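You operate a simulated robot arm through the tools that you are given. There is no shell and no other tool. Be economical: measure what you need, move in short steps, check, and stop when the job is done.

Carry out the task below with a simulated robot arm. There is one attempt and no reset: what you move stays moved.

Task
Take the red cup and put it on top of the box on the top of the grey bench. Take the tag that says "good" from the top of the wooden bench and put it on the top of the red cage. Take the shaft from the far granite and put it on top of the white binder there. Take the green plug on the far granite and put it away on the top of the grey bench. Turn the zoom knob to 2. Count the test glasses on the front granite, then put as many of the pads from the front granite on the grey tray there. Any order will do. Set down upright: red cup, green plug.

It is judged by the outcome, as a careful person would: the job done as asked, and still so three seconds after it is handed in. It fails if anything else is knocked over, pushed out of place, dropped, spilled or broken.

Robot
A 7-joint arm with a two-finger parallel gripper on a trunk, on a base that drives. Base frame: it is fixed to the floor where the robot stands at the start and does not move with it; the origin is under the middle of the robot, x ahead of it, y to its left, z up. Lengths are in cm, angles in rad, forces in N, time in s.
With the tool pointing down near the work surface it reaches from about 28 to 72 cm from the robot's upright axis, wherever it stands. Its first joint turns from -2.496 to 2.496 rad. Places, roughly: binder [-550, 400, 75]; box [75, 25, 75]; green plug (4x4x7 cm) [-570, 400, 70]; grey tray [-300, 50, 75]; pad (5x4x4 cm) [-280, 50, 70]; pad (6x4x4 cm) [-270, 50, 70]; pad (6x6x4 cm) [-240, 30, 70]; red cup [75, 0, 75]; shaft [-600, 400, 75]; tag [-25, -125, 100]; test glass [-250, 25, 75]; top of the grey bench [60, 100, 80]; top of the red cage [-150, -140, 130]; zoom knob [-420, -70, 90]. Payload 3 kg.
The TCP is the grasp point between the finger pads, 3 cm short of the fingertips. In the tool frame z runs along the fingers and y along their closing line. Largest opening 9.4 cm; finger width 2.8, thickness 1; the body of the gripper, 5 by 9.6 cm, starts 5.5 cm behind the TCP.
Orientation is that of the tool frame in the base frame, as a unit quaternion [x, y, z, w]. With the fingers straight down and closing along the base's y, the tool's x points along the base's -x, its y along +y and its z along -z.

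Tools
- The arm moves only by the tool send_rows. Its argument "plan" is a list of rows, each a list of 7 numbers: the opening, from 0 (shut) to 1 (fully open), then the shift along the tool's x, y, z in units of 20 mm (1.0 is 20 mm), then the turn, a rotation vector about the tool's x, y, z in units of 5 degrees (1.0 is 5 degrees). In form: [[gripper, tx, ty, tz, wx, wy, wz], ...]. A call has 1 to 20 rows; each row shifts and turns the commanded pose from where the row before left it, along the tool's axes as they then stand. A call with a number of a shift or a turn outside -1 to 1 is refused whole. Rows are played at 5 a second. More than 5 cm and 0.15 rad between two rows, or a gripper value outside its range, and nothing of the call is played. Where a pose cannot be reached the arm comes as near as it can. A force on the tool above 40 N (or 10 N above the force at the start of the call, whichever is more), or a blocked arm, ends the call early, and 0.2 s more pass. Each finger travels about 4.5 cm/s and halts on what it meets, pressing with about 33 N; the grip force reading is that of the motor and also rises with nothing between the fingers. The clock runs only during rows and for 0.2 s after the last one: add rows that do not move to give the fingers time. It gives the time, the measured TCP pose, the force on the tool (base axes), the opening and the grip force at its end, in the units of the frame above (readings bear some noise), with the torque about the TCP (base axes, N m) and any sound that the robot's microphone picked up.
- Cameras (640 x 400 px; columns grow to the right, rows downward): "scene" is now at [1.67, 8.98, 170.72]; the picture's right is [-0.75, -0.66, 0.00], its down [-0.58, 0.67, -0.46] and it looks along [0.30, -0.35, -0.89] (base axes); focal length 214 px, centre (320, 200). "wrist" rides on the gripper at [7.6, 1.4, -10.2] in the tool frame; the picture's right is [-0.18, 0.98, 0.00], its down [-0.75, -0.14, -0.64] and it looks along [-0.63, -0.12, 0.77] (tool axes); focal length 243 px, centre (320, 200). There is no depth. A picture from a camera that has moved, and an enlarged one, comes with that camera's place and axes in the base frame and with its lens.
- snapshot(camera): a new picture of that camera. The clock stands still meanwhile.
- lift_body(by): slides the trunk up (or, below 0, down) by that many cm; the arm and the scene camera ride with it, the base frame stays. It gives what a move gives, with no picture.
- roll_base(legs): drives the robot by 1 to 6 legs, each [ahead, left, turn to the left] in cm, cm and rad, along the robot's own axes; the way and the turn of a leg run together, so that a leg with both is an arc; at most 150 cm and 3.142 rad a leg. The arm and the cameras ride along, it lands a little off, and it stops where it bumps. It gives what a move gives.
- turn_head(pan, tilt): turns the head with the scene camera to pan (to the left, within 2.496 rad either way) and tilt (down, from -0.506 to 1.204), counted from straight ahead of the robot. It gives what a move gives.
- zoom(camera, box): a new picture of the part [left, top, right, bottom] of that camera's present view, enlarged. The clock stands still meanwhile.
- finish_job(): hands the job in; it is judged then, once.

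Work in short steps. Places have to be worked out from the pictures, the camera data and where the tool is seen: move nearer, look again, correct. Check each grasp and each placing, and mend what went wrong. You have 217 turns and 210 pictures in all, those below and enlarged ones among them. Open the gripper and draw the arm clear of the work before you hand the job in, unless the task says otherwise; then end with one line.

The tools are called after "Emit:" as name(argument=value, ...) on one line, values as JSON. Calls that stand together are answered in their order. send_rows: Moves the arm, as the interface text tells. Its arguments: {"type":"object","properties":{"plan":{"type":"array","items":{"type":"array","items":{"type":"number"}}}},"required":["plan"]} The other tools are called the same way: lift_body (by) slides the trunk up or down; roll_base (legs) drives the base; turn_head (pan, tilt) turns the head that bears the scene camera; snapshot (camera) takes a picture; zoom (camera, box) takes an enlarged picture of a part of a camera's view; finish_job () hands the job in.

At the start:

```text
clock: 0.0
tool_pos: [56.3, -8.54, 116.55]
orientation: [0.0, 1.0, 0.0, 0.0]
force: [0.2, 0.1, -0.6]
ft_torque: [-0.01, 0.01, -0.02]
grip_width: 9.4
finger_force: 0.1
trunk travel left (down, up): [-17.5, 21.5]
robot x, y, heading: [-0.44, -0.65, 0.003]
head pan, tilt: [-0.852, 1.089]
```

scene: 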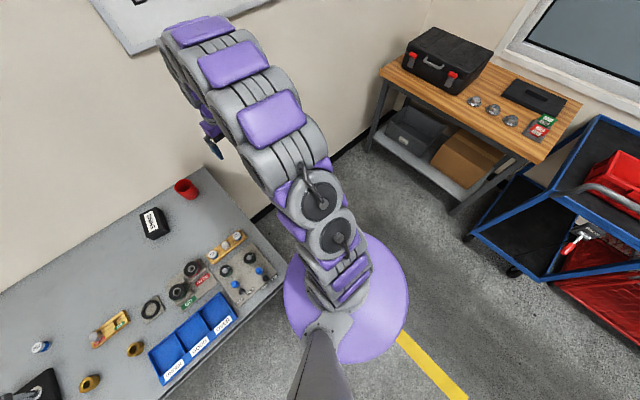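
wrist: 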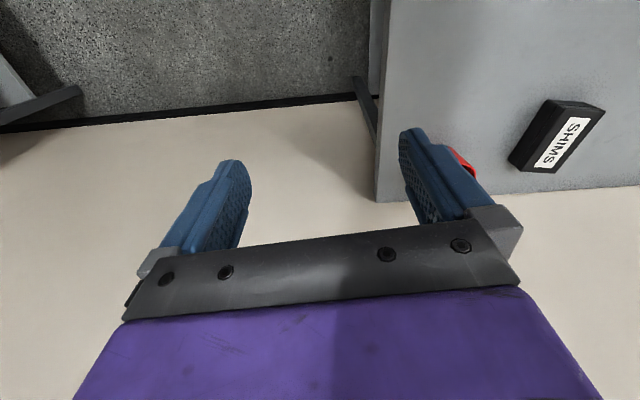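

I see the red cup and the SHIMS box on the grey bench; first I turn the head to see them straight.

Emit:
turn_head(pan=0.3, tilt=0.75)

Emit:
snapshot(camera="scene")

```text
clock: 1.4
tool_pos: [56.22, -8.68, 116.58]
orientation: [0.0, 1.0, 0.0, 0.0]
force: [-0.6, -0.5, -0.4]
ft_torque: [0.01, 0.0, 0.03]
grip_width: 9.41
finger_force: 0.0
trunk travel left (down, up): [-17.5, 21.5]
robot x, y, heading: [0.08, -0.1, 0.001]
head pan, tilt: [0.3, 0.75]
```

```text
207 pictures are left
camera scene: at [5.4, 16.27, 173.21], right [0.29, -0.96, 0.0], down [-0.65, -0.2, -0.73], along [0.7, 0.22, -0.68], focal length 214 px, centre (320, 200)
```

scene: 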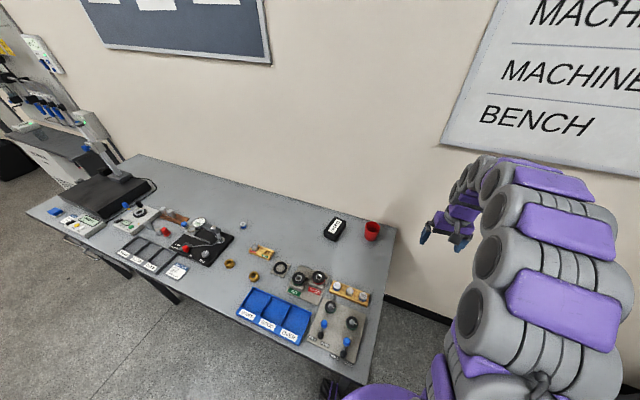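

The box and cup are near the bench's right-hand far corner. I zoom in to measure them.

Emit:
zoom(camera="scene", box=[300, 200, 400, 262])

Emit:
zoom(camera="scene", box=[20, 140, 400, 378])

```text
6.40 times, centred on (350, 231) of scene
camera zoom: at [5.4, 16.27, 173.21], right [0.29, -0.96, 0.0], down [-0.65, -0.2, -0.73], along [0.7, 0.22, -0.68], focal length 1373 px, centre (128, 2)
```

zoom: 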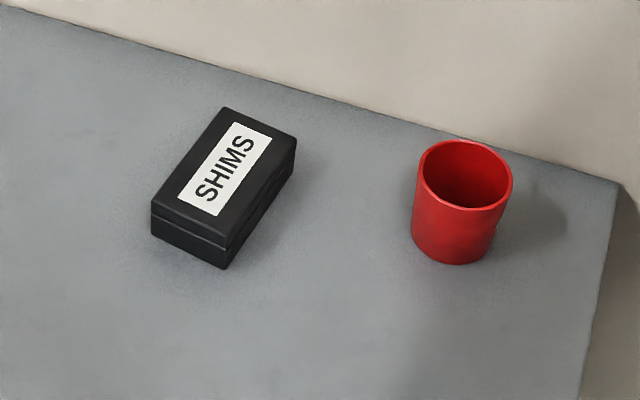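

```text
1.68 times, centred on (210, 259) of scene
camera zoom: at [5.4, 16.27, 173.21], right [0.29, -0.96, 0.0], down [-0.65, -0.2, -0.73], along [0.7, 0.22, -0.68], focal length 360 px, centre (505, 101)
```

zoom: 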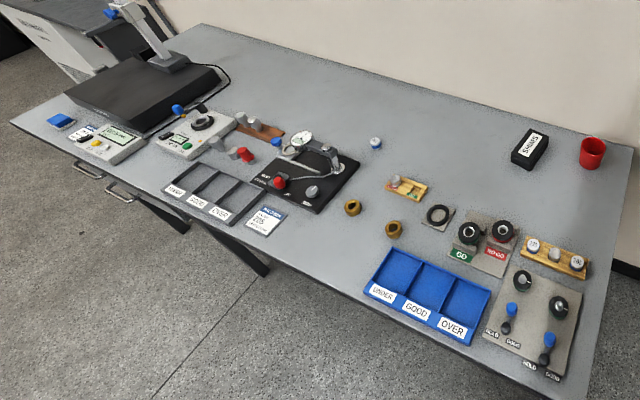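

I check how close the base stands to the bench front by looking straight down.

Emit:
turn_head(pan=0.0, tilt=1.204)

Emit:
snapshot(camera="scene")

Emit:
turn_head(pan=2.4, tilt=0.4)

Emit:
snapshot(camera="scene")

Emit:
turn_head(pan=-2.4, tilt=0.4)

Emit:
snapshot(camera="scene")

```text
clock: 2.3
tool_pos: [56.27, -8.58, 116.69]
orientation: [0.0, 1.0, 0.0, 0.0]
force: [-0.4, 0.4, 0.8]
ft_torque: [0.02, 0.01, -0.03]
grip_width: 9.42
finger_force: 0.1
trunk travel left (down, up): [-17.5, 21.5]
robot x, y, heading: [0.02, 0.07, -0.003]
head pan, tilt: [0.0, 1.201]
```

```text
204 pictures are left
camera scene: at [3.07, 13.82, 170.05], right [0.0, -1.0, 0.0], down [-0.93, 0.0, -0.36], along [0.36, 0.0, -0.93], focal length 214 px, centre (320, 200)
```

scene: 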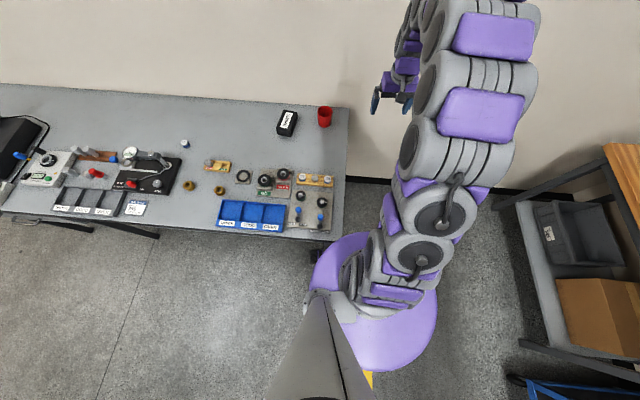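

```text
clock: 4.5
tool_pos: [56.29, -8.65, 116.61]
orientation: [-0.001, 1.0, -0.001, 0.001]
force: [0.0, 0.1, 0.1]
ft_torque: [0.0, 0.01, 0.0]
grip_width: 9.41
finger_force: 0.0
trunk travel left (down, up): [-17.5, 21.5]
robot x, y, heading: [0.0, -0.26, 0.0]
head pan, tilt: [2.4, 0.4]
```

```text
203 pictures are left
camera scene: at [-9.35, 20.09, 176.36], right [0.68, 0.74, 0.0], down [0.28, -0.26, -0.92], along [-0.68, 0.62, -0.39], focal length 214 px, centre (320, 200)
```

scene: 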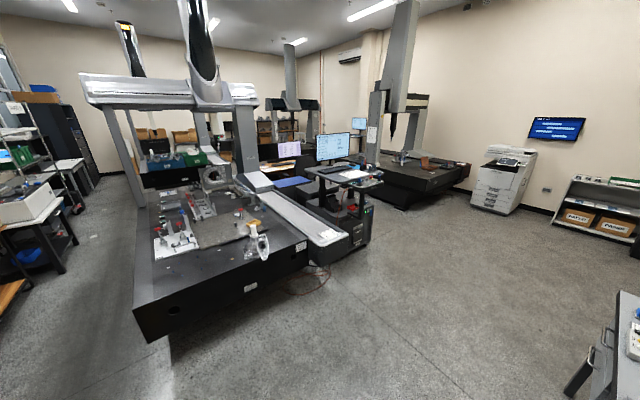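

```text
clock: 8.3
tool_pos: [56.24, -8.57, 116.7]
orientation: [0.0, 1.0, 0.0, 0.001]
force: [0.7, 0.6, 0.1]
ft_torque: [0.0, 0.0, 0.02]
grip_width: 9.39
finger_force: 0.1
trunk travel left (down, up): [-17.5, 21.5]
robot x, y, heading: [0.07, 0.07, 0.004]
head pan, tilt: [-2.4, 0.4]
```

```text
202 pictures are left
camera scene: at [-9.35, 7.55, 176.36], right [-0.68, 0.74, 0.0], down [0.28, 0.26, -0.92], along [-0.68, -0.62, -0.39], focal length 214 px, centre (320, 200)
```

scene: 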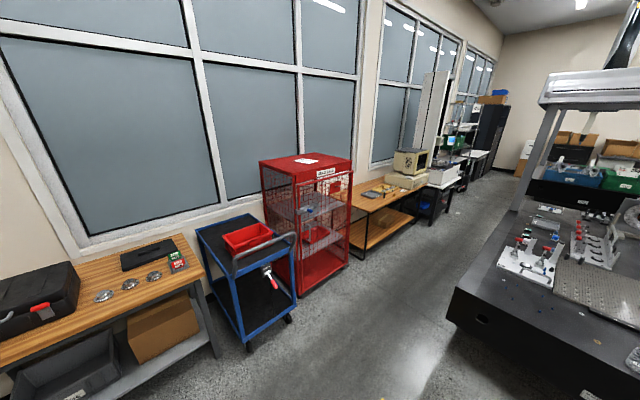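

Triangulating the views: bench top z≈83, edge at x≈21, right-hand edge near y≈0; cup ≈(80,11), box ≈(77,30). I'll stand beside the bench's right end, facing +y, for reach.

Emit:
roll_base(legs=[[0, -40, 0], [0, 0, 1.571], [0, -58, 0]])

Emit:
turn_head(pan=-0.3, tilt=1.0)

Emit:
snapshot(camera="scene")

Emit:
snapshot(camera="wrist")

```text
clock: 17.5
tool_pos: [67.9, 16.81, 116.69]
orientation: [-0.706, 0.708, 0.0, 0.0]
force: [1.6, 0.1, -0.7]
ft_torque: [-0.05, 0.06, 0.0]
grip_width: 9.37
finger_force: 0.0
trunk travel left (down, up): [-17.5, 21.5]
robot x, y, heading: [59.15, -39.38, 1.565]
head pan, tilt: [-2.4, 0.4]
```

```text
clock: 19.5
tool_pos: [68.57, 16.49, 116.65]
orientation: [0.707, -0.707, -0.003, 0.002]
force: [-0.4, -0.6, -0.9]
ft_torque: [0.03, 0.0, -0.01]
grip_width: 9.41
finger_force: 0.1
trunk travel left (down, up): [-17.5, 21.5]
robot x, y, heading: [59.17, -39.41, 1.575]
head pan, tilt: [-0.3, 1.0]
```

```text
201 pictures are left
camera scene: at [46.13, -35.54, 171.23], right [0.95, -0.3, 0.01], down [-0.25, -0.8, -0.54], along [0.17, 0.51, -0.84], focal length 214 px, centre (320, 200)
```

scene: 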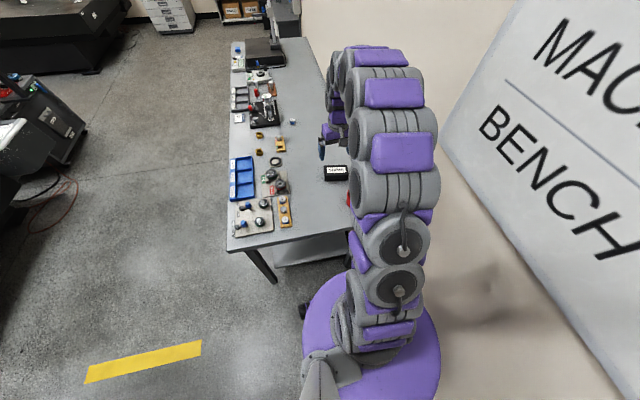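

```text
200 pictures are left
camera wrist: at [67.21, 8.83, 126.92], right [-0.98, 0.19, 0.01], down [0.15, 0.75, 0.64], along [0.11, 0.63, -0.77], focal length 243 px, centre (320, 200)
```

wrist: 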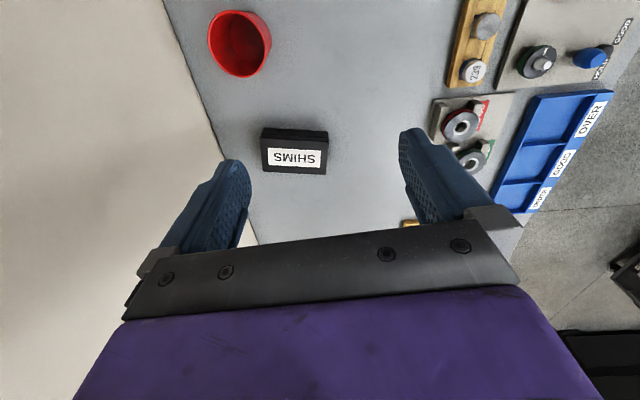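

The wrist view shows both well: cup ≈(77,11), box ≈(75.5,29). I plan to pinch the cup's near wall (−y side) with fingers closing along y, so I turn the tool 90°.

Emit:
send_rows(plan=[[0.5, 0, 0, 0, 0, 0, 1], [0.5, 0, 0, 0, 0, 0, 1], [0.5, 0, 0, 0, 0, 0, 1], [0.5, 0, 0, 0, 0, 0, 1], [0.5, 0, 0, 0, 0, 0, 1], [0.5, 0, 0, 0, 0, 0, 1], [0.5, 0, 0, 0, 0, 0, 1], [0.5, 0, 0, 0, 0, 0, 1], [0.5, 0, 0, 0, 0, 0, 1], [0.5, 0, 0, 0, 0, 0, 1], [0.5, 0, 0, 0, 0, 0, 1], [0.5, 0, 0, 0, 0, 0, 1], [0.5, 0, 0, 0, 0, 0, 1], [0.5, 0, 0, 0, 0, 0, 1], [0.5, 0, 0, 0, 0, 0, 1], [0.5, 0, 0, 0, 0, 0, 1], [0.5, 0, 0, 0, 0, 0, 1], [0.5, 0, 0, 0, 0, 0, 1]])

Emit:
send_rows(plan=[[0.5, -0.8, -1, 0.8, 0, 0, 0], [0.5, -0.8, -1, 0.8, 0, 0, 0], [0.5, -0.8, -1, 0.8, 0, 0, 0], [0.5, -0.8, -1, 0.8, 0, 0, 0], [0.5, -0.8, -0.8, 0.8, 0, 0, 0], [0.5, 0, 0, 0, 0, 0, 0]])

Emit:
snapshot(camera="wrist")

Emit:
snapshot(camera="scene")

```text
clock: 23.3
tool_pos: [68.35, 16.54, 116.71]
orientation: [0.003, 1.0, 0.001, -0.003]
force: [0.2, -0.1, 0.0]
ft_torque: [0.01, -0.02, 0.0]
grip_width: 4.69
finger_force: 0.0
trunk travel left (down, up): [-17.5, 21.5]
robot x, y, heading: [59.28, -39.74, 1.565]
head pan, tilt: [-0.3, 1.0]
```

```text
clock: 24.7
tool_pos: [76.27, 6.89, 108.56]
orientation: [0.0, 1.0, 0.001, -0.003]
force: [0.0, -0.2, -0.2]
ft_torque: [0.0, 0.02, 0.01]
grip_width: 4.7
finger_force: 0.2
trunk travel left (down, up): [-17.5, 21.5]
robot x, y, heading: [59.1, -39.27, 1.57]
head pan, tilt: [-0.3, 1.0]
```

```text
199 pictures are left
camera wrist: at [68.79, 8.25, 118.85], right [0.19, 0.98, 0.0], down [0.76, -0.14, 0.64], along [0.63, -0.12, -0.77], focal length 243 px, centre (320, 200)
```

wrist: 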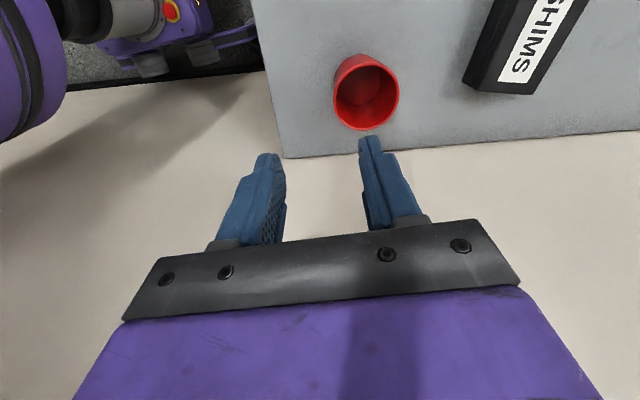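

```text
198 pictures are left
camera scene: at [46.05, -35.61, 171.23], right [0.95, -0.3, 0.01], down [-0.25, -0.8, -0.54], along [0.17, 0.51, -0.84], focal length 214 px, centre (320, 200)
```

scene: 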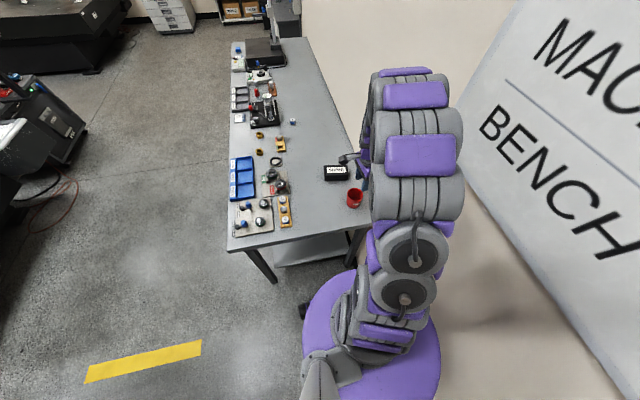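

Rays from both cameras cross at rim z≈92, centre ≈(77.4,11.6), radius ≈3.5. I bring the tool over the near wall at (77.4,8.1) and down to just above the rim, then look.

Emit:
send_rows(plan=[[0.5, -0.3, 0.3, 1, 0, 0, 0], [0.5, -0.3, 0.3, 1, 0, 0, 0], [0.5, 0, 0, 1, 0, 0, 0], [0.5, 0, 0, 1, 0, 0, 0], [0.5, 0, 0, 1, 0, 0, 0], [0.5, 0, 0, 0.8, 0, 0, 0], [0.5, 0, 0, 0, 0, 0, 0]])

Emit:
snapshot(camera="wrist")

Emit:
zoom(camera="scene", box=[310, 150, 390, 200])

```text
clock: 26.3
tool_pos: [77.56, 8.16, 97.02]
orientation: [0.001, 1.0, 0.0, -0.004]
force: [-0.7, 0.0, -0.5]
ft_torque: [0.0, 0.01, -0.03]
grip_width: 4.69
finger_force: 0.0
trunk travel left (down, up): [-17.5, 21.5]
robot x, y, heading: [58.81, -39.39, 1.567]
head pan, tilt: [-0.3, 1.0]
```

```text
197 pictures are left
camera wrist: at [70.15, 9.49, 107.21], right [0.19, 0.98, 0.0], down [0.76, -0.14, 0.64], along [0.63, -0.12, -0.77], focal length 243 px, centre (320, 200)
```

wrist: 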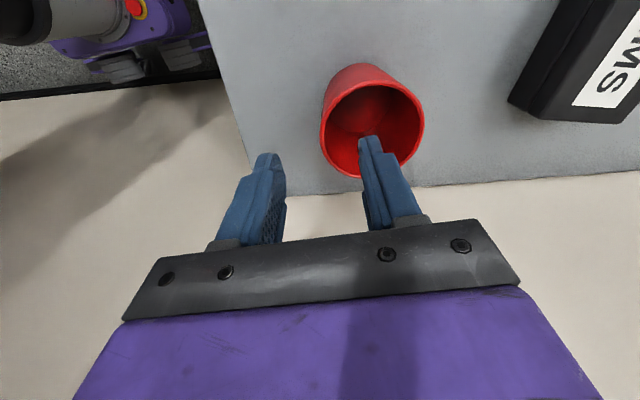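

```text
8.00 times, centred on (350, 175) of scene
camera zoom: at [46.08, -35.57, 171.23], right [0.95, -0.3, 0.01], down [-0.25, -0.8, -0.54], along [0.17, 0.51, -0.84], focal length 1716 px, centre (80, 400)
```

zoom: 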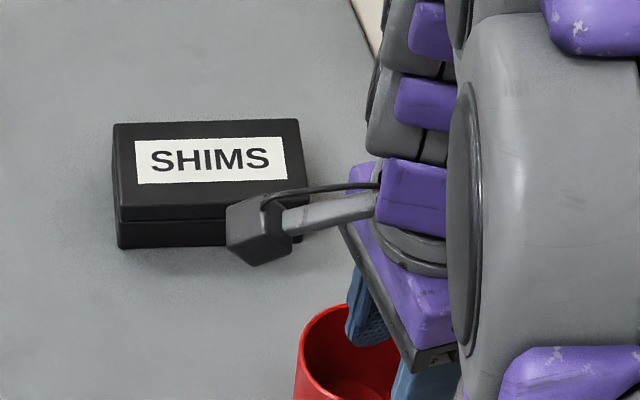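

Rim refined: z≈91.1, centre (77.5,11.6), diameter ≈7; the inner finger is over the cup mouth and the outer one is clear. Descend 6 cm and close.

Emit:
send_rows(plan=[[0.5, 0, 0, 1, 0, 0, 0], [0.5, 0, 0, 1, 0, 0, 0], [0.5, 0, 0, 1, 0, 0, 0], [0.4, 0, 0, 0, 0, 0, 0], [0.2, 0, 0, 0, 0, 0, 0], [0, 0, 0, 0, 0, 0, 0], [0, 0, 0, 0, 0, 0, 0], [0, 0, 0, 0, 0, 0, 0], [0, 0, 0, 0, 0, 0, 0], [0, 0, 0, 0, 0, 0, 0]])

Emit:
snapshot(camera="wrist")

```text
clock: 28.5
tool_pos: [77.76, 8.32, 91.08]
orientation: [0.001, 1.0, 0.0, -0.003]
force: [-0.9, 1.3, 4.9]
ft_torque: [0.43, 0.02, 0.03]
grip_width: 0.74
finger_force: 32.8
trunk travel left (down, up): [-17.5, 21.5]
robot x, y, heading: [59.1, -39.27, 1.568]
head pan, tilt: [-0.3, 1.0]
```

```text
195 pictures are left
camera wrist: at [70.22, 9.56, 101.35], right [0.19, 0.98, 0.0], down [0.76, -0.14, 0.64], along [0.63, -0.12, -0.77], focal length 243 px, centre (320, 200)
```

wrist: 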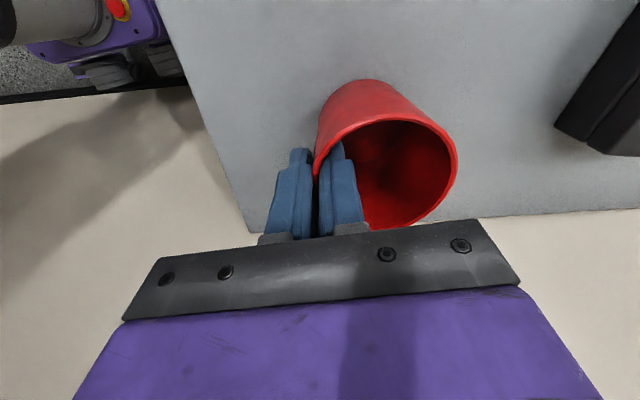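

The wall is pinched (0.74 cm, 33 N). Lift 8 cm and move toward the box while watching.

Emit:
send_rows(plan=[[0, 0, 0, -1, 0, 0, 0], [0, 0, 0, -1, 0, 0, 0], [0, 0, 0, -1, 0, 0, 0], [0, 0, 0, -1, 0, 0, 0], [0, 0, 0, -1, 0, 0, 0], [0, 0, 0, 0, 0, 0, 0]])

Emit:
snapshot(camera="wrist")

Emit:
zoom(camera="scene", box=[300, 120, 400, 182])

```text
clock: 29.9
tool_pos: [77.8, 8.23, 101.21]
orientation: [0.001, 1.0, 0.0, -0.003]
force: [0.1, 0.2, -0.9]
ft_torque: [-0.03, -0.04, 0.0]
grip_width: 0.74
finger_force: 33.4
trunk travel left (down, up): [-17.5, 21.5]
robot x, y, heading: [58.74, -39.61, 1.566]
head pan, tilt: [-0.3, 1.0]
```

```text
194 pictures are left
camera wrist: at [70.17, 9.56, 111.36], right [0.19, 0.98, 0.0], down [0.76, -0.14, 0.64], along [0.63, -0.12, -0.77], focal length 243 px, centre (320, 200)
```

wrist: 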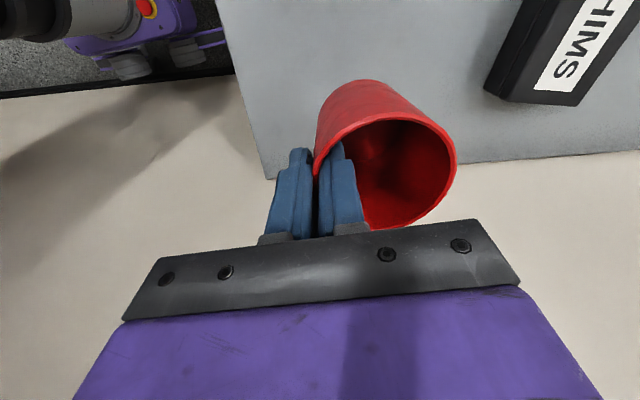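

```text
6.40 times, centred on (350, 151) of scene
camera zoom: at [46.06, -35.53, 171.23], right [0.95, -0.3, 0.01], down [-0.25, -0.81, -0.54], along [0.17, 0.51, -0.84], focal length 1373 px, centre (128, 514)
```

zoom: 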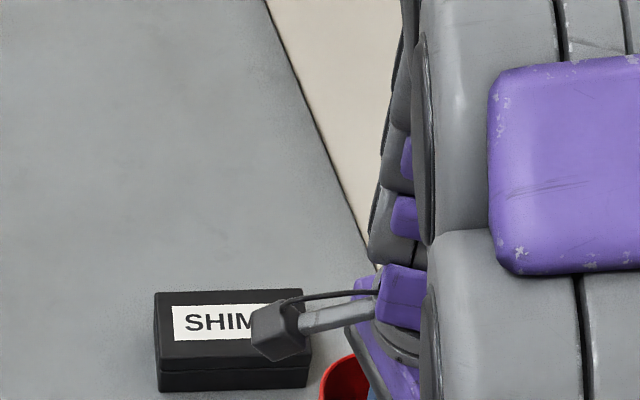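

Cup held firmly with no tilt. Move 12 cm toward the box and look.

Emit:
send_rows(plan=[[0, 0.2, 1, 0, 0, 0, 0], [0, 0.2, 1, 0, 0, 0, 0], [0, 0.2, 1, 0, 0, 0, 0], [0, 0.2, 1, 0, 0, 0, 0], [0, 0.2, 1, 0, 0, 0, 0], [0, 0.2, 1, 0, 0, 0, 0], [0, 0, 0, 0, 0, 0, 0]])

Emit:
snapshot(camera="wrist")

```text
clock: 31.5
tool_pos: [75.26, 20.2, 101.0]
orientation: [0.001, 1.0, 0.001, -0.004]
force: [-0.6, -0.1, -1.0]
ft_torque: [-0.02, -0.03, 0.0]
grip_width: 0.75
finger_force: 32.8
trunk travel left (down, up): [-17.5, 21.5]
robot x, y, heading: [58.94, -39.08, 1.566]
head pan, tilt: [-0.3, 1.0]
```

```text
192 pictures are left
camera wrist: at [67.7, 21.52, 111.28], right [0.19, 0.98, 0.0], down [0.76, -0.14, 0.64], along [0.63, -0.12, -0.77], focal length 243 px, centre (320, 200)
```

wrist: 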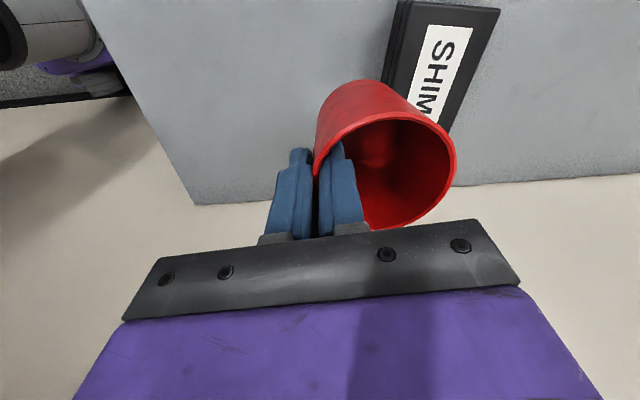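

Box centre worked out at ≈(76.2,30.2), about 12×7, turned ~16°, 4.2 high. I put the cup centre over it and lower to just above expected contact (TCP z≈95.3).

Emit:
send_rows(plan=[[0, -0.15, 0.85, 0, 0, 0, 0], [0, -0.15, 0.85, 0, 0, 0, 0], [0, -0.15, 0.85, 0, 0, 0, 0], [0, -0.15, 0.8, 0, 0, 0, 0], [0, 0, 0, 1, 0, 0, 0], [0, 0, 0, 1, 0, 0, 0], [0, 0, 0, 0.4, 0, 0, 0], [0, 0, 0, 0, 0, 0, 0]])

Emit:
snapshot(camera="wrist")

Emit:
zoom(camera="scene", box=[310, 130, 390, 180])

```text
clock: 33.3
tool_pos: [76.46, 27.06, 96.23]
orientation: [0.001, 1.0, 0.001, -0.004]
force: [0.6, 0.5, -0.6]
ft_torque: [-0.04, 0.04, 0.02]
grip_width: 0.72
finger_force: 32.7
trunk travel left (down, up): [-17.5, 21.5]
robot x, y, heading: [59.17, -39.24, 1.568]
head pan, tilt: [-0.3, 1.0]
```

```text
191 pictures are left
camera wrist: at [68.97, 28.29, 106.48], right [0.19, 0.98, 0.0], down [0.76, -0.14, 0.64], along [0.63, -0.12, -0.77], focal length 243 px, centre (320, 200)
```

wrist: 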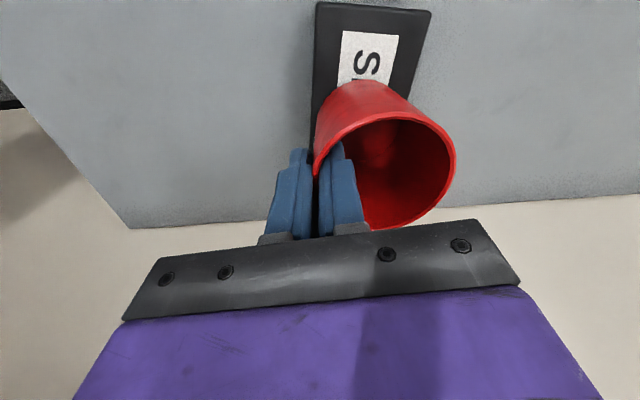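

```text
8.00 times, centred on (350, 155) of scene
camera zoom: at [46.11, -35.4, 171.23], right [0.95, -0.3, 0.01], down [-0.25, -0.81, -0.54], along [0.17, 0.51, -0.84], focal length 1716 px, centre (80, 560)
```

zoom: 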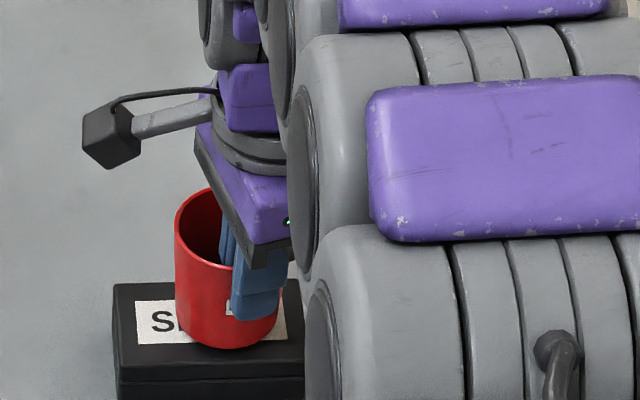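

Cup is above the middle of the box. Lower in small steps until contact.

Emit:
send_rows(plan=[[0, 0.1, 0, 0.2, 0, 0, 0], [0, 0, 0, 0.1, 0, 0, 0], [0, 0, 0, 0.1, 0, 0, 0]])

```text
clock: 34.1
tool_pos: [76.2, 26.85, 95.62]
orientation: [0.002, 1.0, 0.002, -0.003]
force: [-1.4, -3.0, 9.6]
ft_torque: [0.27, 0.03, 0.01]
grip_width: 0.75
finger_force: 32.6
trunk travel left (down, up): [-17.5, 21.5]
robot x, y, heading: [58.86, -39.42, 1.568]
head pan, tilt: [-0.3, 1.0]
```

Contact felt (≈10 N). Back off a hair, open, and rise.

Emit:
send_rows(plan=[[0, 0, 0, -0.1, 0, 0, 0], [0.1, 0, 0, 0, 0, 0, 0], [0.2, 0, 0, 0, 0, 0, 0], [0.35, 0, 0, 0, 0, 0, 0], [0.35, 0, 0, 0, 0, 0, 0], [0.35, 0, 0, -1, 0, 0, 0], [0.35, 0, 0, -1, 0, 0, 0], [0.35, 0, 0, -1, 0, 0, 0], [0.35, 0, 0, -1, 0, 0, 0], [0.35, 0, 0, -1, 0, 0, 0], [0.35, 0, 0, -1, 0, 0, 0], [0.35, 0, -1, -1, 0, 0, 0], [0.35, 0, -1, -1, 0, 0, 0]])

Emit:
snapshot(camera="wrist")

Emit:
zoom(camera="scene", box=[290, 130, 390, 192])

```text
clock: 36.9
tool_pos: [76.19, 22.83, 111.77]
orientation: [0.001, 1.0, 0.001, -0.004]
force: [-0.3, 0.4, 0.0]
ft_torque: [-0.01, 0.02, 0.0]
grip_width: 3.27
finger_force: 0.0
trunk travel left (down, up): [-17.5, 21.5]
robot x, y, heading: [59.0, -39.33, 1.57]
head pan, tilt: [-0.3, 1.0]
```

```text
189 pictures are left
camera wrist: at [68.7, 24.16, 122.06], right [0.19, 0.98, 0.0], down [0.76, -0.14, 0.64], along [0.63, -0.12, -0.77], focal length 243 px, centre (320, 200)
```

wrist: 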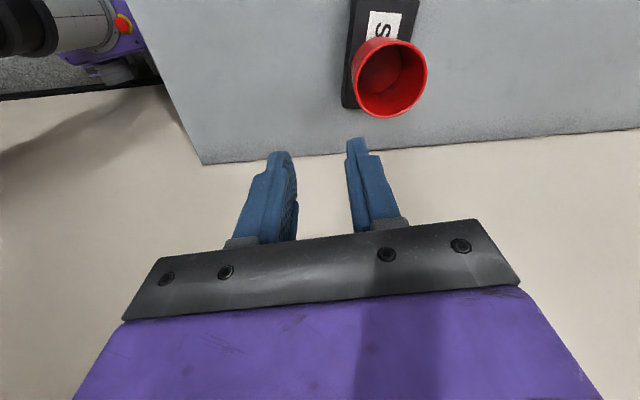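

```text
6.40 times, centred on (340, 161) of scene
camera zoom: at [46.01, -35.61, 171.23], right [0.95, -0.3, 0.01], down [-0.25, -0.8, -0.54], along [0.17, 0.51, -0.84], focal length 1373 px, centre (192, 450)
```

zoom: 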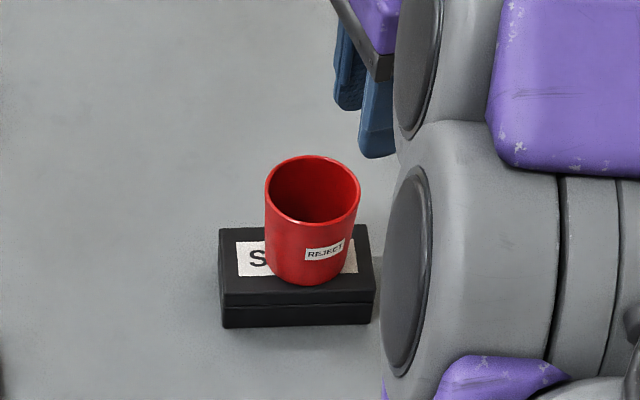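

Red cup stands upright on the box. Next the tag: I drive left clear of the corner and turn round toward the wooden bench.

Emit:
roll_base(legs=[[0, 65, 0], [0, 0, -3.14]])

Emit:
turn_head(pan=0.3, tilt=0.8)

Emit:
snapshot(camera="scene")

Emit:
snapshot(camera="wrist")

```text
clock: 47.9
tool_pos: [-22.4, -102.37, 111.63]
orientation: [1.0, 0.009, 0.003, 0.001]
force: [0.1, 0.1, 0.5]
ft_torque: [0.02, 0.0, -0.01]
grip_width: 3.3
finger_force: 0.0
trunk travel left (down, up): [-17.5, 21.5]
robot x, y, heading: [-5.95, -39.5, -1.552]
head pan, tilt: [-0.3, 1.0]
```

```text
clock: 48.9
tool_pos: [-22.49, -102.16, 111.71]
orientation: [1.0, 0.007, 0.004, 0.001]
force: [-0.3, -0.4, -0.1]
ft_torque: [0.0, 0.01, -0.04]
grip_width: 3.27
finger_force: 0.1
trunk travel left (down, up): [-17.5, 21.5]
robot x, y, heading: [-5.92, -39.5, -1.559]
head pan, tilt: [0.3, 0.799]
```

```text
187 pictures are left
camera scene: at [10.27, -44.79, 172.82], right [-0.95, -0.31, 0.0], down [-0.22, 0.68, -0.7], along [0.22, -0.66, -0.72], focal length 214 px, centre (320, 200)
```

scene: 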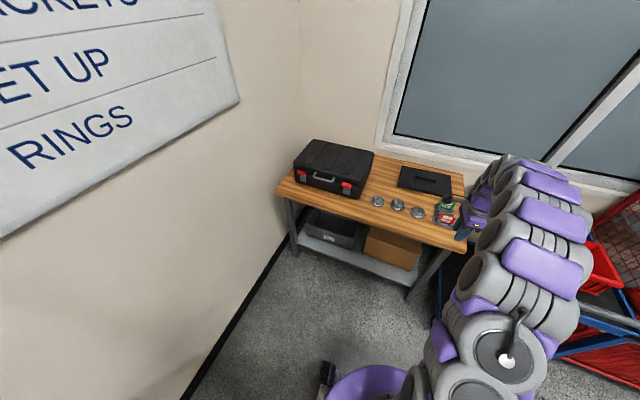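

```text
186 pictures are left
camera wrist: at [-14.82, -103.53, 122.08], right [-0.17, -0.99, 0.0], down [-0.76, 0.13, 0.64], along [-0.63, 0.11, -0.77], focal length 243 px, centre (320, 200)
```

wrist: 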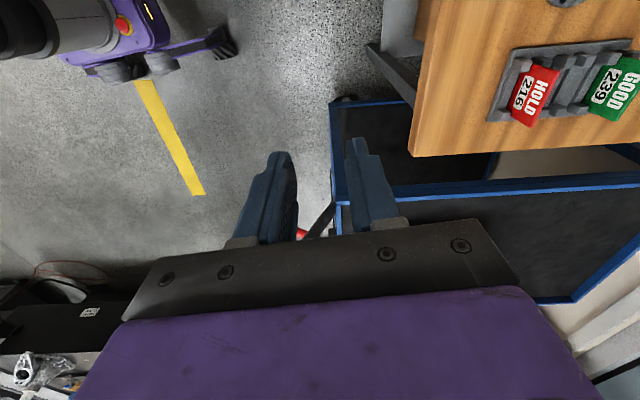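

The GOOD tag (239) sits in a small grey rack next to HOLD at ≈(-28,-136). I drive ahead so the wrist camera is over it.

Emit:
roll_base(legs=[[32, 0, 0]])

Emit:
snapshot(camera="wrist")

Emit:
turn_head(pan=-0.1, tilt=0.8)

Emit:
snapshot(camera="scene")

```text
clock: 51.0
tool_pos: [-21.81, -133.57, 111.66]
orientation: [1.0, 0.008, 0.004, 0.002]
force: [0.1, 0.8, -0.3]
ft_torque: [0.01, 0.01, 0.03]
grip_width: 3.32
finger_force: 0.0
trunk travel left (down, up): [-17.5, 21.5]
robot x, y, heading: [-5.45, -71.11, -1.55]
head pan, tilt: [0.3, 0.799]
```

```text
185 pictures are left
camera wrist: at [-14.16, -135.04, 122.02], right [-0.17, -0.99, 0.0], down [-0.76, 0.13, 0.64], along [-0.63, 0.11, -0.77], focal length 243 px, centre (320, 200)
```

wrist: 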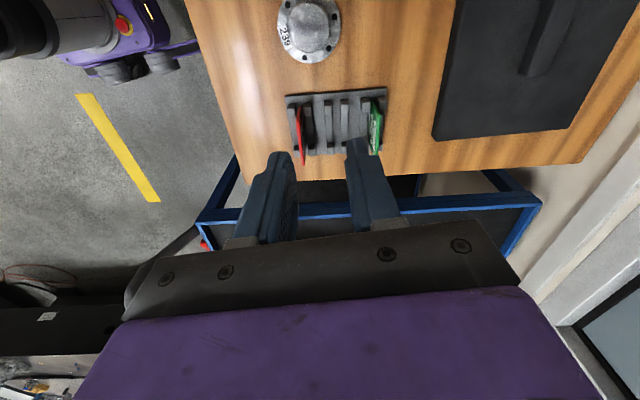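

```text
clock: 51.9
tool_pos: [-21.77, -133.47, 111.89]
orientation: [1.0, 0.009, 0.004, 0.003]
force: [-0.5, 0.3, -0.5]
ft_torque: [-0.02, 0.03, 0.02]
grip_width: 3.28
finger_force: 0.1
trunk travel left (down, up): [-17.5, 21.5]
robot x, y, heading: [-5.7, -71.08, -1.554]
head pan, tilt: [-0.099, 0.799]
```

```text
184 pictures are left
camera scene: at [7.64, -76.56, 172.82], right [-1.0, 0.08, 0.0], down [0.06, 0.72, -0.7], along [-0.06, -0.69, -0.72], focal length 214 px, centre (320, 200)
```

scene: 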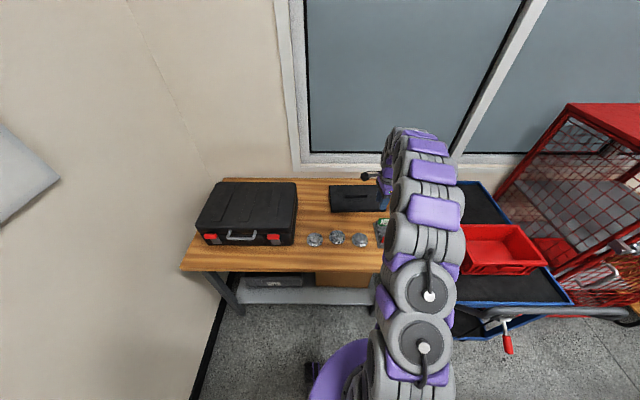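

The tags stand upright in slots, thin along y – good for the present finger direction. Zoom on the rack.

Emit:
zoom(camera="wrist", box=[260, 60, 420, 160])

```text
4.00 times, centred on (340, 110) of wrist
camera zoom: at [-14.21, -134.75, 122.17], right [-0.17, -0.99, 0.0], down [-0.76, 0.13, 0.64], along [-0.63, 0.1, -0.77], focal length 970 px, centre (240, 560)
```

zoom: 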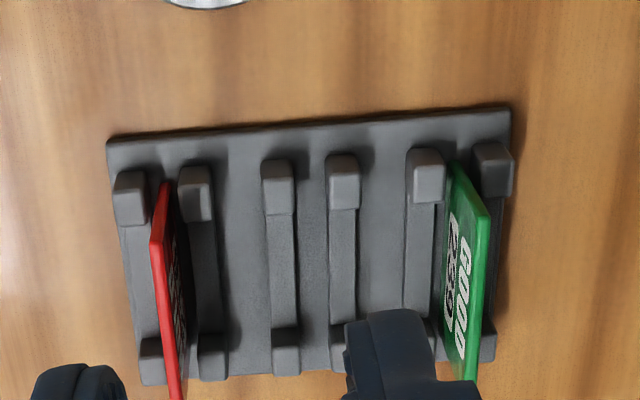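

I step toward a place above the tag and somewhat lower to triangulate its top edge.

Emit:
send_rows(plan=[[0.4, -1, 1, 1, 0, 0, 0], [0.4, -1, 1, 1, 0, 0, 0], [0.4, -1, 1, 1, 0, 0, 0], [0.4, 0, 0, 0, 0, 0, 0]])

Emit:
snapshot(camera="wrist")

```text
clock: 52.9
tool_pos: [-27.75, -139.44, 105.98]
orientation: [1.0, 0.008, 0.004, 0.003]
force: [0.1, -0.1, 0.4]
ft_torque: [0.0, 0.02, -0.02]
grip_width: 3.75
finger_force: 0.0
trunk travel left (down, up): [-17.5, 21.5]
robot x, y, heading: [-5.91, -71.1, -1.551]
head pan, tilt: [-0.099, 0.799]
```

```text
182 pictures are left
camera wrist: at [-20.19, -140.82, 116.31], right [-0.17, -0.99, 0.0], down [-0.76, 0.13, 0.63], along [-0.63, 0.1, -0.77], focal length 243 px, centre (320, 200)
```

wrist: 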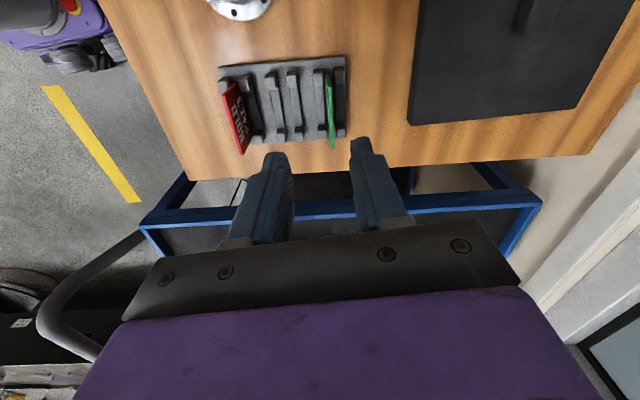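

Triangulated: tag top edge centre ≈(-29.3,-140.6), z≈91.6. Align over it and come down to just above it.

Emit:
send_rows(plan=[[0.3, -0.4, 0.3, 1, 0, 0, 0], [0.3, -0.4, 0.3, 1, 0, 0, 0], [0.3, 0, 0, 1, 0, 0, 0], [0.3, 0, 0, 1, 0, 0, 0], [0.3, 0, 0, 1, 0, 0, 0], [0.3, 0, 0, 0, 0, 0, 0]])

Emit:
snapshot(camera="wrist")

```text
clock: 54.3
tool_pos: [-29.04, -140.83, 95.88]
orientation: [1.0, 0.008, 0.004, 0.002]
force: [-0.4, 0.1, -0.5]
ft_torque: [0.01, -0.03, 0.01]
grip_width: 2.83
finger_force: 0.1
trunk travel left (down, up): [-17.5, 21.5]
robot x, y, heading: [-5.63, -71.28, -1.55]
head pan, tilt: [-0.099, 0.799]
```

```text
181 pictures are left
camera wrist: at [-21.56, -142.28, 106.11], right [-0.17, -0.99, 0.0], down [-0.76, 0.13, 0.63], along [-0.63, 0.1, -0.77], focal length 243 px, centre (320, 200)
```

wrist: 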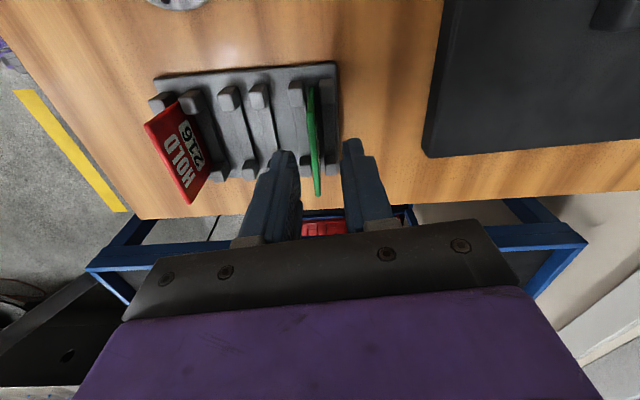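

Tag is midway between the fingers. Descend 4.6 cm and close.

Emit:
send_rows(plan=[[0.3, 0, 0, 1, 0, 0, 0], [0.3, 0, 0, 0.8, 0, 0, 0], [0.3, 0, 0, 0.5, 0, 0, 0], [0.2, 0, 0, 0, 0, 0, 0], [0.1, 0, 0, 0, 0, 0, 0], [0, 0, 0, 0, 0, 0, 0], [0, 0, 0, 0, 0, 0, 0], [0, 0, 0, 0, 0, 0, 0]])

Emit:
snapshot(camera="wrist")

```text
clock: 56.1
tool_pos: [-29.22, -140.66, 91.33]
orientation: [1.0, 0.008, 0.003, 0.002]
force: [0.6, 13.6, 5.2]
ft_torque: [0.56, -0.04, -0.76]
grip_width: 0.48
finger_force: 33.0
trunk travel left (down, up): [-17.5, 21.5]
robot x, y, heading: [-5.77, -70.89, -1.555]
head pan, tilt: [-0.099, 0.799]
```

```text
180 pictures are left
camera wrist: at [-21.63, -142.03, 101.53], right [-0.17, -0.99, 0.0], down [-0.76, 0.13, 0.64], along [-0.63, 0.1, -0.77], focal length 243 px, centre (320, 200)
```

wrist: 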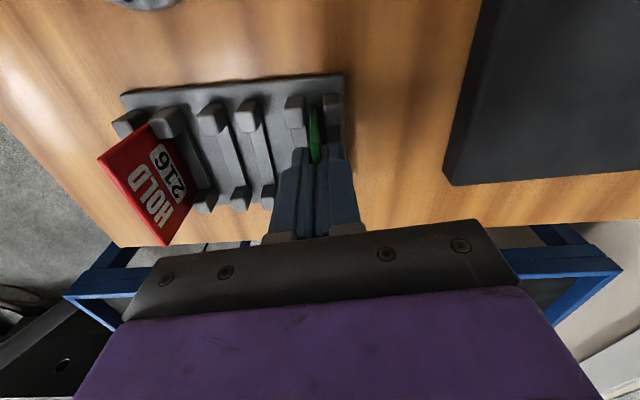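

Tag gripped (0.48 cm) with a little side force; I ease 2 mm toward +y and lift straight up.

Emit:
send_rows(plan=[[0, 0, -0.1, 0, 0, 0, 0], [0, 0, 0, -0.3, 0, 0, 0], [0, 0, 0, -0.5, 0, 0, 0], [0, 0, 0, -1, 0, 0, 0], [0, 0, 0, -1, 0, 0, 0], [0, 0, 0, -1, 0, 0, 0], [0, 0, 0, -1, 0, 0, 0], [0, 0, 0, -1, 0, 0, 0], [0, 0, 0, -1, 0, 0, 0]])

Emit:
snapshot(camera="wrist")

```text
clock: 58.1
tool_pos: [-29.19, -140.63, 105.02]
orientation: [1.0, 0.008, 0.005, 0.002]
force: [0.0, -0.2, -0.2]
ft_torque: [-0.06, 0.01, -0.03]
grip_width: 0.36
finger_force: 32.5
trunk travel left (down, up): [-17.5, 21.5]
robot x, y, heading: [-5.95, -71.01, -1.556]
head pan, tilt: [-0.099, 0.799]
```

```text
179 pictures are left
camera wrist: at [-21.58, -141.9, 115.24], right [-0.17, -0.99, 0.0], down [-0.76, 0.13, 0.63], along [-0.63, 0.1, -0.77], focal length 243 px, centre (320, 200)
```

wrist: 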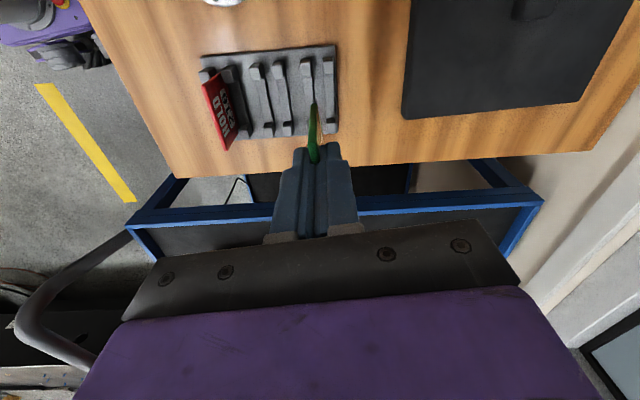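

Tag is out of the rack and held; the rack has not moved. I back off, raise the trunk, and drive along to the red cage.

Emit:
roll_base(legs=[[-32, 0, 0]])

Emit:
lift_body(by=20)

Emit:
turn_head(pan=-1.2, tilt=0.6)

Emit:
snapshot(camera="scene")

```text
clock: 60.2
tool_pos: [-29.83, -109.24, 104.95]
orientation: [1.0, 0.008, 0.004, 0.003]
force: [0.1, 0.3, 0.6]
ft_torque: [0.0, -0.03, 0.01]
grip_width: 0.36
finger_force: 33.0
trunk travel left (down, up): [-17.5, 21.5]
robot x, y, heading: [-6.0, -40.2, -1.556]
head pan, tilt: [-0.099, 0.799]
```

```text
clock: 62.3
tool_pos: [-29.75, -109.24, 125.13]
orientation: [1.0, 0.008, 0.004, 0.004]
force: [-0.6, 0.8, -0.1]
ft_torque: [-0.02, 0.0, 0.01]
grip_width: 0.37
finger_force: 32.2
trunk travel left (down, up): [-37.5, 1.5]
robot x, y, heading: [-5.79, -39.75, -1.554]
head pan, tilt: [-0.099, 0.799]
```

```text
clock: 63.7
tool_pos: [-29.65, -109.22, 125.1]
orientation: [1.0, 0.008, 0.004, 0.004]
force: [-0.4, 0.3, -0.4]
ft_torque: [0.0, -0.01, -0.02]
grip_width: 0.35
finger_force: 32.8
trunk travel left (down, up): [-37.5, 1.5]
robot x, y, heading: [-5.83, -39.93, -1.558]
head pan, tilt: [-1.201, 0.6]
```

```text
178 pictures are left
camera scene: at [-0.47, -40.8, 194.52], right [-0.38, 0.93, 0.0], down [0.52, 0.22, -0.82], along [-0.76, -0.31, -0.57], focal length 214 px, centre (320, 200)
```

scene: 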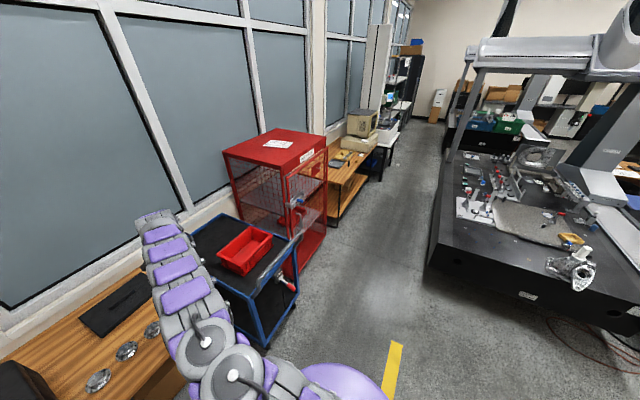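

Cage top spans about x −112…−180, y −108…−165 at z≈130. I raise the tool well above that, and back up a bit before driving along.

Emit:
send_rows(plan=[[0, 0, -0.5, -1, 0, 0, 0], [0, 0, -0.5, -1, 0, 0, 0], [0, 0, -0.5, -1, 0, 0, 0], [0, 0, -0.5, -1, 0, 0, 0], [0, 0, -0.5, -1, 0, 0, 0], [0, 0, -0.5, -1, 0, 0, 0], [0, 0, -0.5, -1, 0, 0, 0], [0, 0, -0.5, -1, 0, 0, 0], [0, 0, -0.5, -1, 0, 0, 0], [0, 0, -0.5, -1, 0, 0, 0]])

Emit:
roll_base(legs=[[-5, 0, 0], [0, -110, 0]])

Emit:
turn_head(pan=0.2, tilt=0.8)

Emit:
snapshot(camera="scene")

Emit:
snapshot(camera="wrist")

```text
clock: 65.9
tool_pos: [-30.07, -98.91, 145.19]
orientation: [1.0, 0.008, 0.003, 0.004]
force: [0.7, 0.6, -0.5]
ft_torque: [-0.02, -0.03, 0.0]
grip_width: 0.36
finger_force: 32.9
trunk travel left (down, up): [-37.5, 1.5]
robot x, y, heading: [-5.93, -40.21, -1.554]
head pan, tilt: [-1.201, 0.6]
```

```text
clock: 72.1
tool_pos: [-139.39, -98.22, 145.29]
orientation: [1.0, 0.023, 0.002, 0.005]
force: [-0.2, -0.8, 0.8]
ft_torque: [0.04, -0.02, -0.02]
grip_width: 0.33
finger_force: 33.2
trunk travel left (down, up): [-37.5, 1.5]
robot x, y, heading: [-117.83, -38.01, -1.526]
head pan, tilt: [-1.201, 0.6]
```

```text
clock: 73.6
tool_pos: [-139.88, -98.02, 145.3]
orientation: [1.0, 0.023, 0.005, 0.005]
force: [0.3, -0.1, -0.7]
ft_torque: [-0.01, 0.01, 0.0]
grip_width: 0.35
finger_force: 33.4
trunk travel left (down, up): [-37.5, 1.5]
robot x, y, heading: [-118.1, -38.17, -1.524]
head pan, tilt: [0.201, 0.799]
```

```text
177 pictures are left
camera scene: at [-102.39, -43.26, 192.84], right [-0.97, -0.24, 0.0], down [-0.17, 0.7, -0.7], along [0.17, -0.67, -0.72], focal length 214 px, centre (320, 200)
```

scene: 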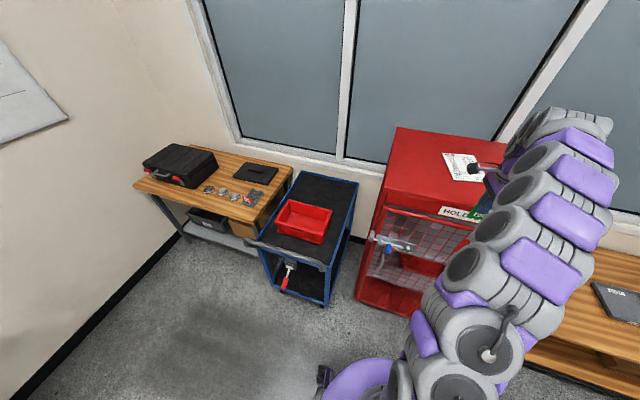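

```text
176 pictures are left
camera wrist: at [-132.43, -99.09, 155.56], right [-0.14, -0.99, 0.01], down [-0.77, 0.11, 0.63], along [-0.63, 0.08, -0.77], focal length 243 px, centre (320, 200)
```

wrist: 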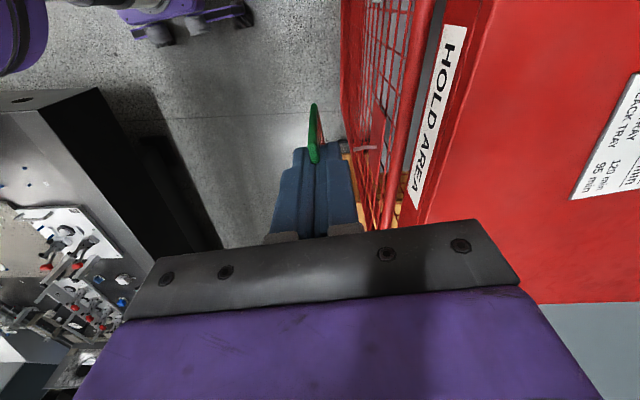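

The paper lies at x≈−150; I'll aim for the bare part at ≈(−130,−126). Shift the tool left and drive ahead 24 cm at this height.

Emit:
send_rows(plan=[[0, 1, 0, 0, 0, 0, 0], [0, 1, 0, 0, 0, 0, 0], [0, 1, 0, 0, 0, 0, 0], [0, 1, 0, 0, 0, 0, 0], [0, 0.5, 0, 0, 0, 0, 0]])

Emit:
roll_base(legs=[[25, 0, 0]])

Emit:
send_rows(plan=[[0, 0, 0, 0, -1, 0, 0], [0, 0, 0, 0, -1, 0, 0], [0, 0, 0, 0, -1, 0, 0], [0, 0, 0, 0, -1, 0, 0], [0, 0, 0, 0, -1, 0, 0], [0, 0, 0, 0, -1, 0, 0], [0, 0, 0, 0, -1, 0, 0], [0, 0, 0, 0, -1, 0, 0], [0, 0, 0, 0, -1, 0, 0], [0, 0, 0, 0, -1, 0, 0], [0, 0, 0, 0, 0, 0, 0]])

Emit:
snapshot(camera="wrist")

Emit:
snapshot(camera="scene")

```text
clock: 74.8
tool_pos: [-130.81, -97.57, 145.34]
orientation: [1.0, 0.024, 0.004, 0.005]
force: [-0.5, -0.5, -0.5]
ft_torque: [0.0, -0.04, 0.02]
grip_width: 0.38
finger_force: 32.6
trunk travel left (down, up): [-37.5, 1.5]
robot x, y, heading: [-117.9, -38.13, -1.523]
head pan, tilt: [0.201, 0.799]
```

```text
clock: 76.6
tool_pos: [-129.84, -122.41, 145.37]
orientation: [1.0, 0.02, 0.003, 0.004]
force: [0.0, -0.9, 0.4]
ft_torque: [0.01, 0.01, 0.01]
grip_width: 0.34
finger_force: 32.9
trunk travel left (down, up): [-37.5, 1.5]
robot x, y, heading: [-116.73, -63.22, -1.528]
head pan, tilt: [0.201, 0.799]
```

```text
clock: 79.0
tool_pos: [-129.99, -122.12, 145.34]
orientation: [0.904, 0.017, 0.011, 0.427]
force: [-0.7, -0.5, 0.3]
ft_torque: [0.01, 0.02, -0.02]
grip_width: 0.35
finger_force: 33.5
trunk travel left (down, up): [-37.5, 1.5]
robot x, y, heading: [-116.61, -62.74, -1.528]
head pan, tilt: [0.201, 0.799]
```

```text
175 pictures are left
camera wrist: at [-122.74, -114.93, 152.95], right [-0.16, -0.63, 0.76], down [-0.78, 0.55, 0.29], along [-0.6, -0.54, -0.58], focal length 243 px, centre (320, 200)
```

wrist: 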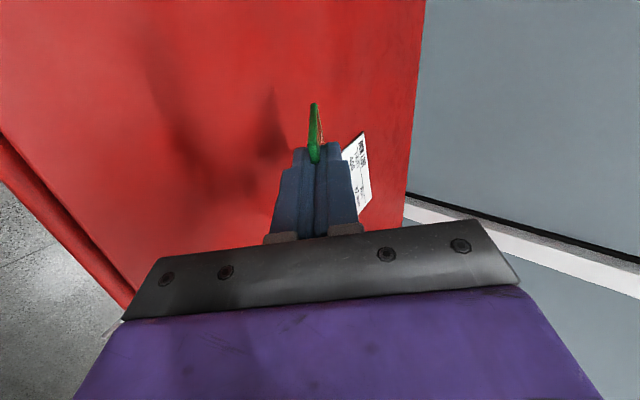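

```text
174 pictures are left
camera scene: at [-101.1, -67.96, 192.83], right [-0.97, -0.24, 0.0], down [-0.17, 0.7, -0.7], along [0.17, -0.68, -0.72], focal length 214 px, centre (320, 200)
```

scene: 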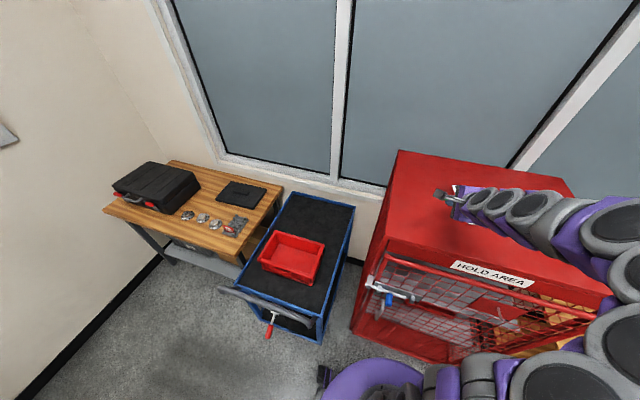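

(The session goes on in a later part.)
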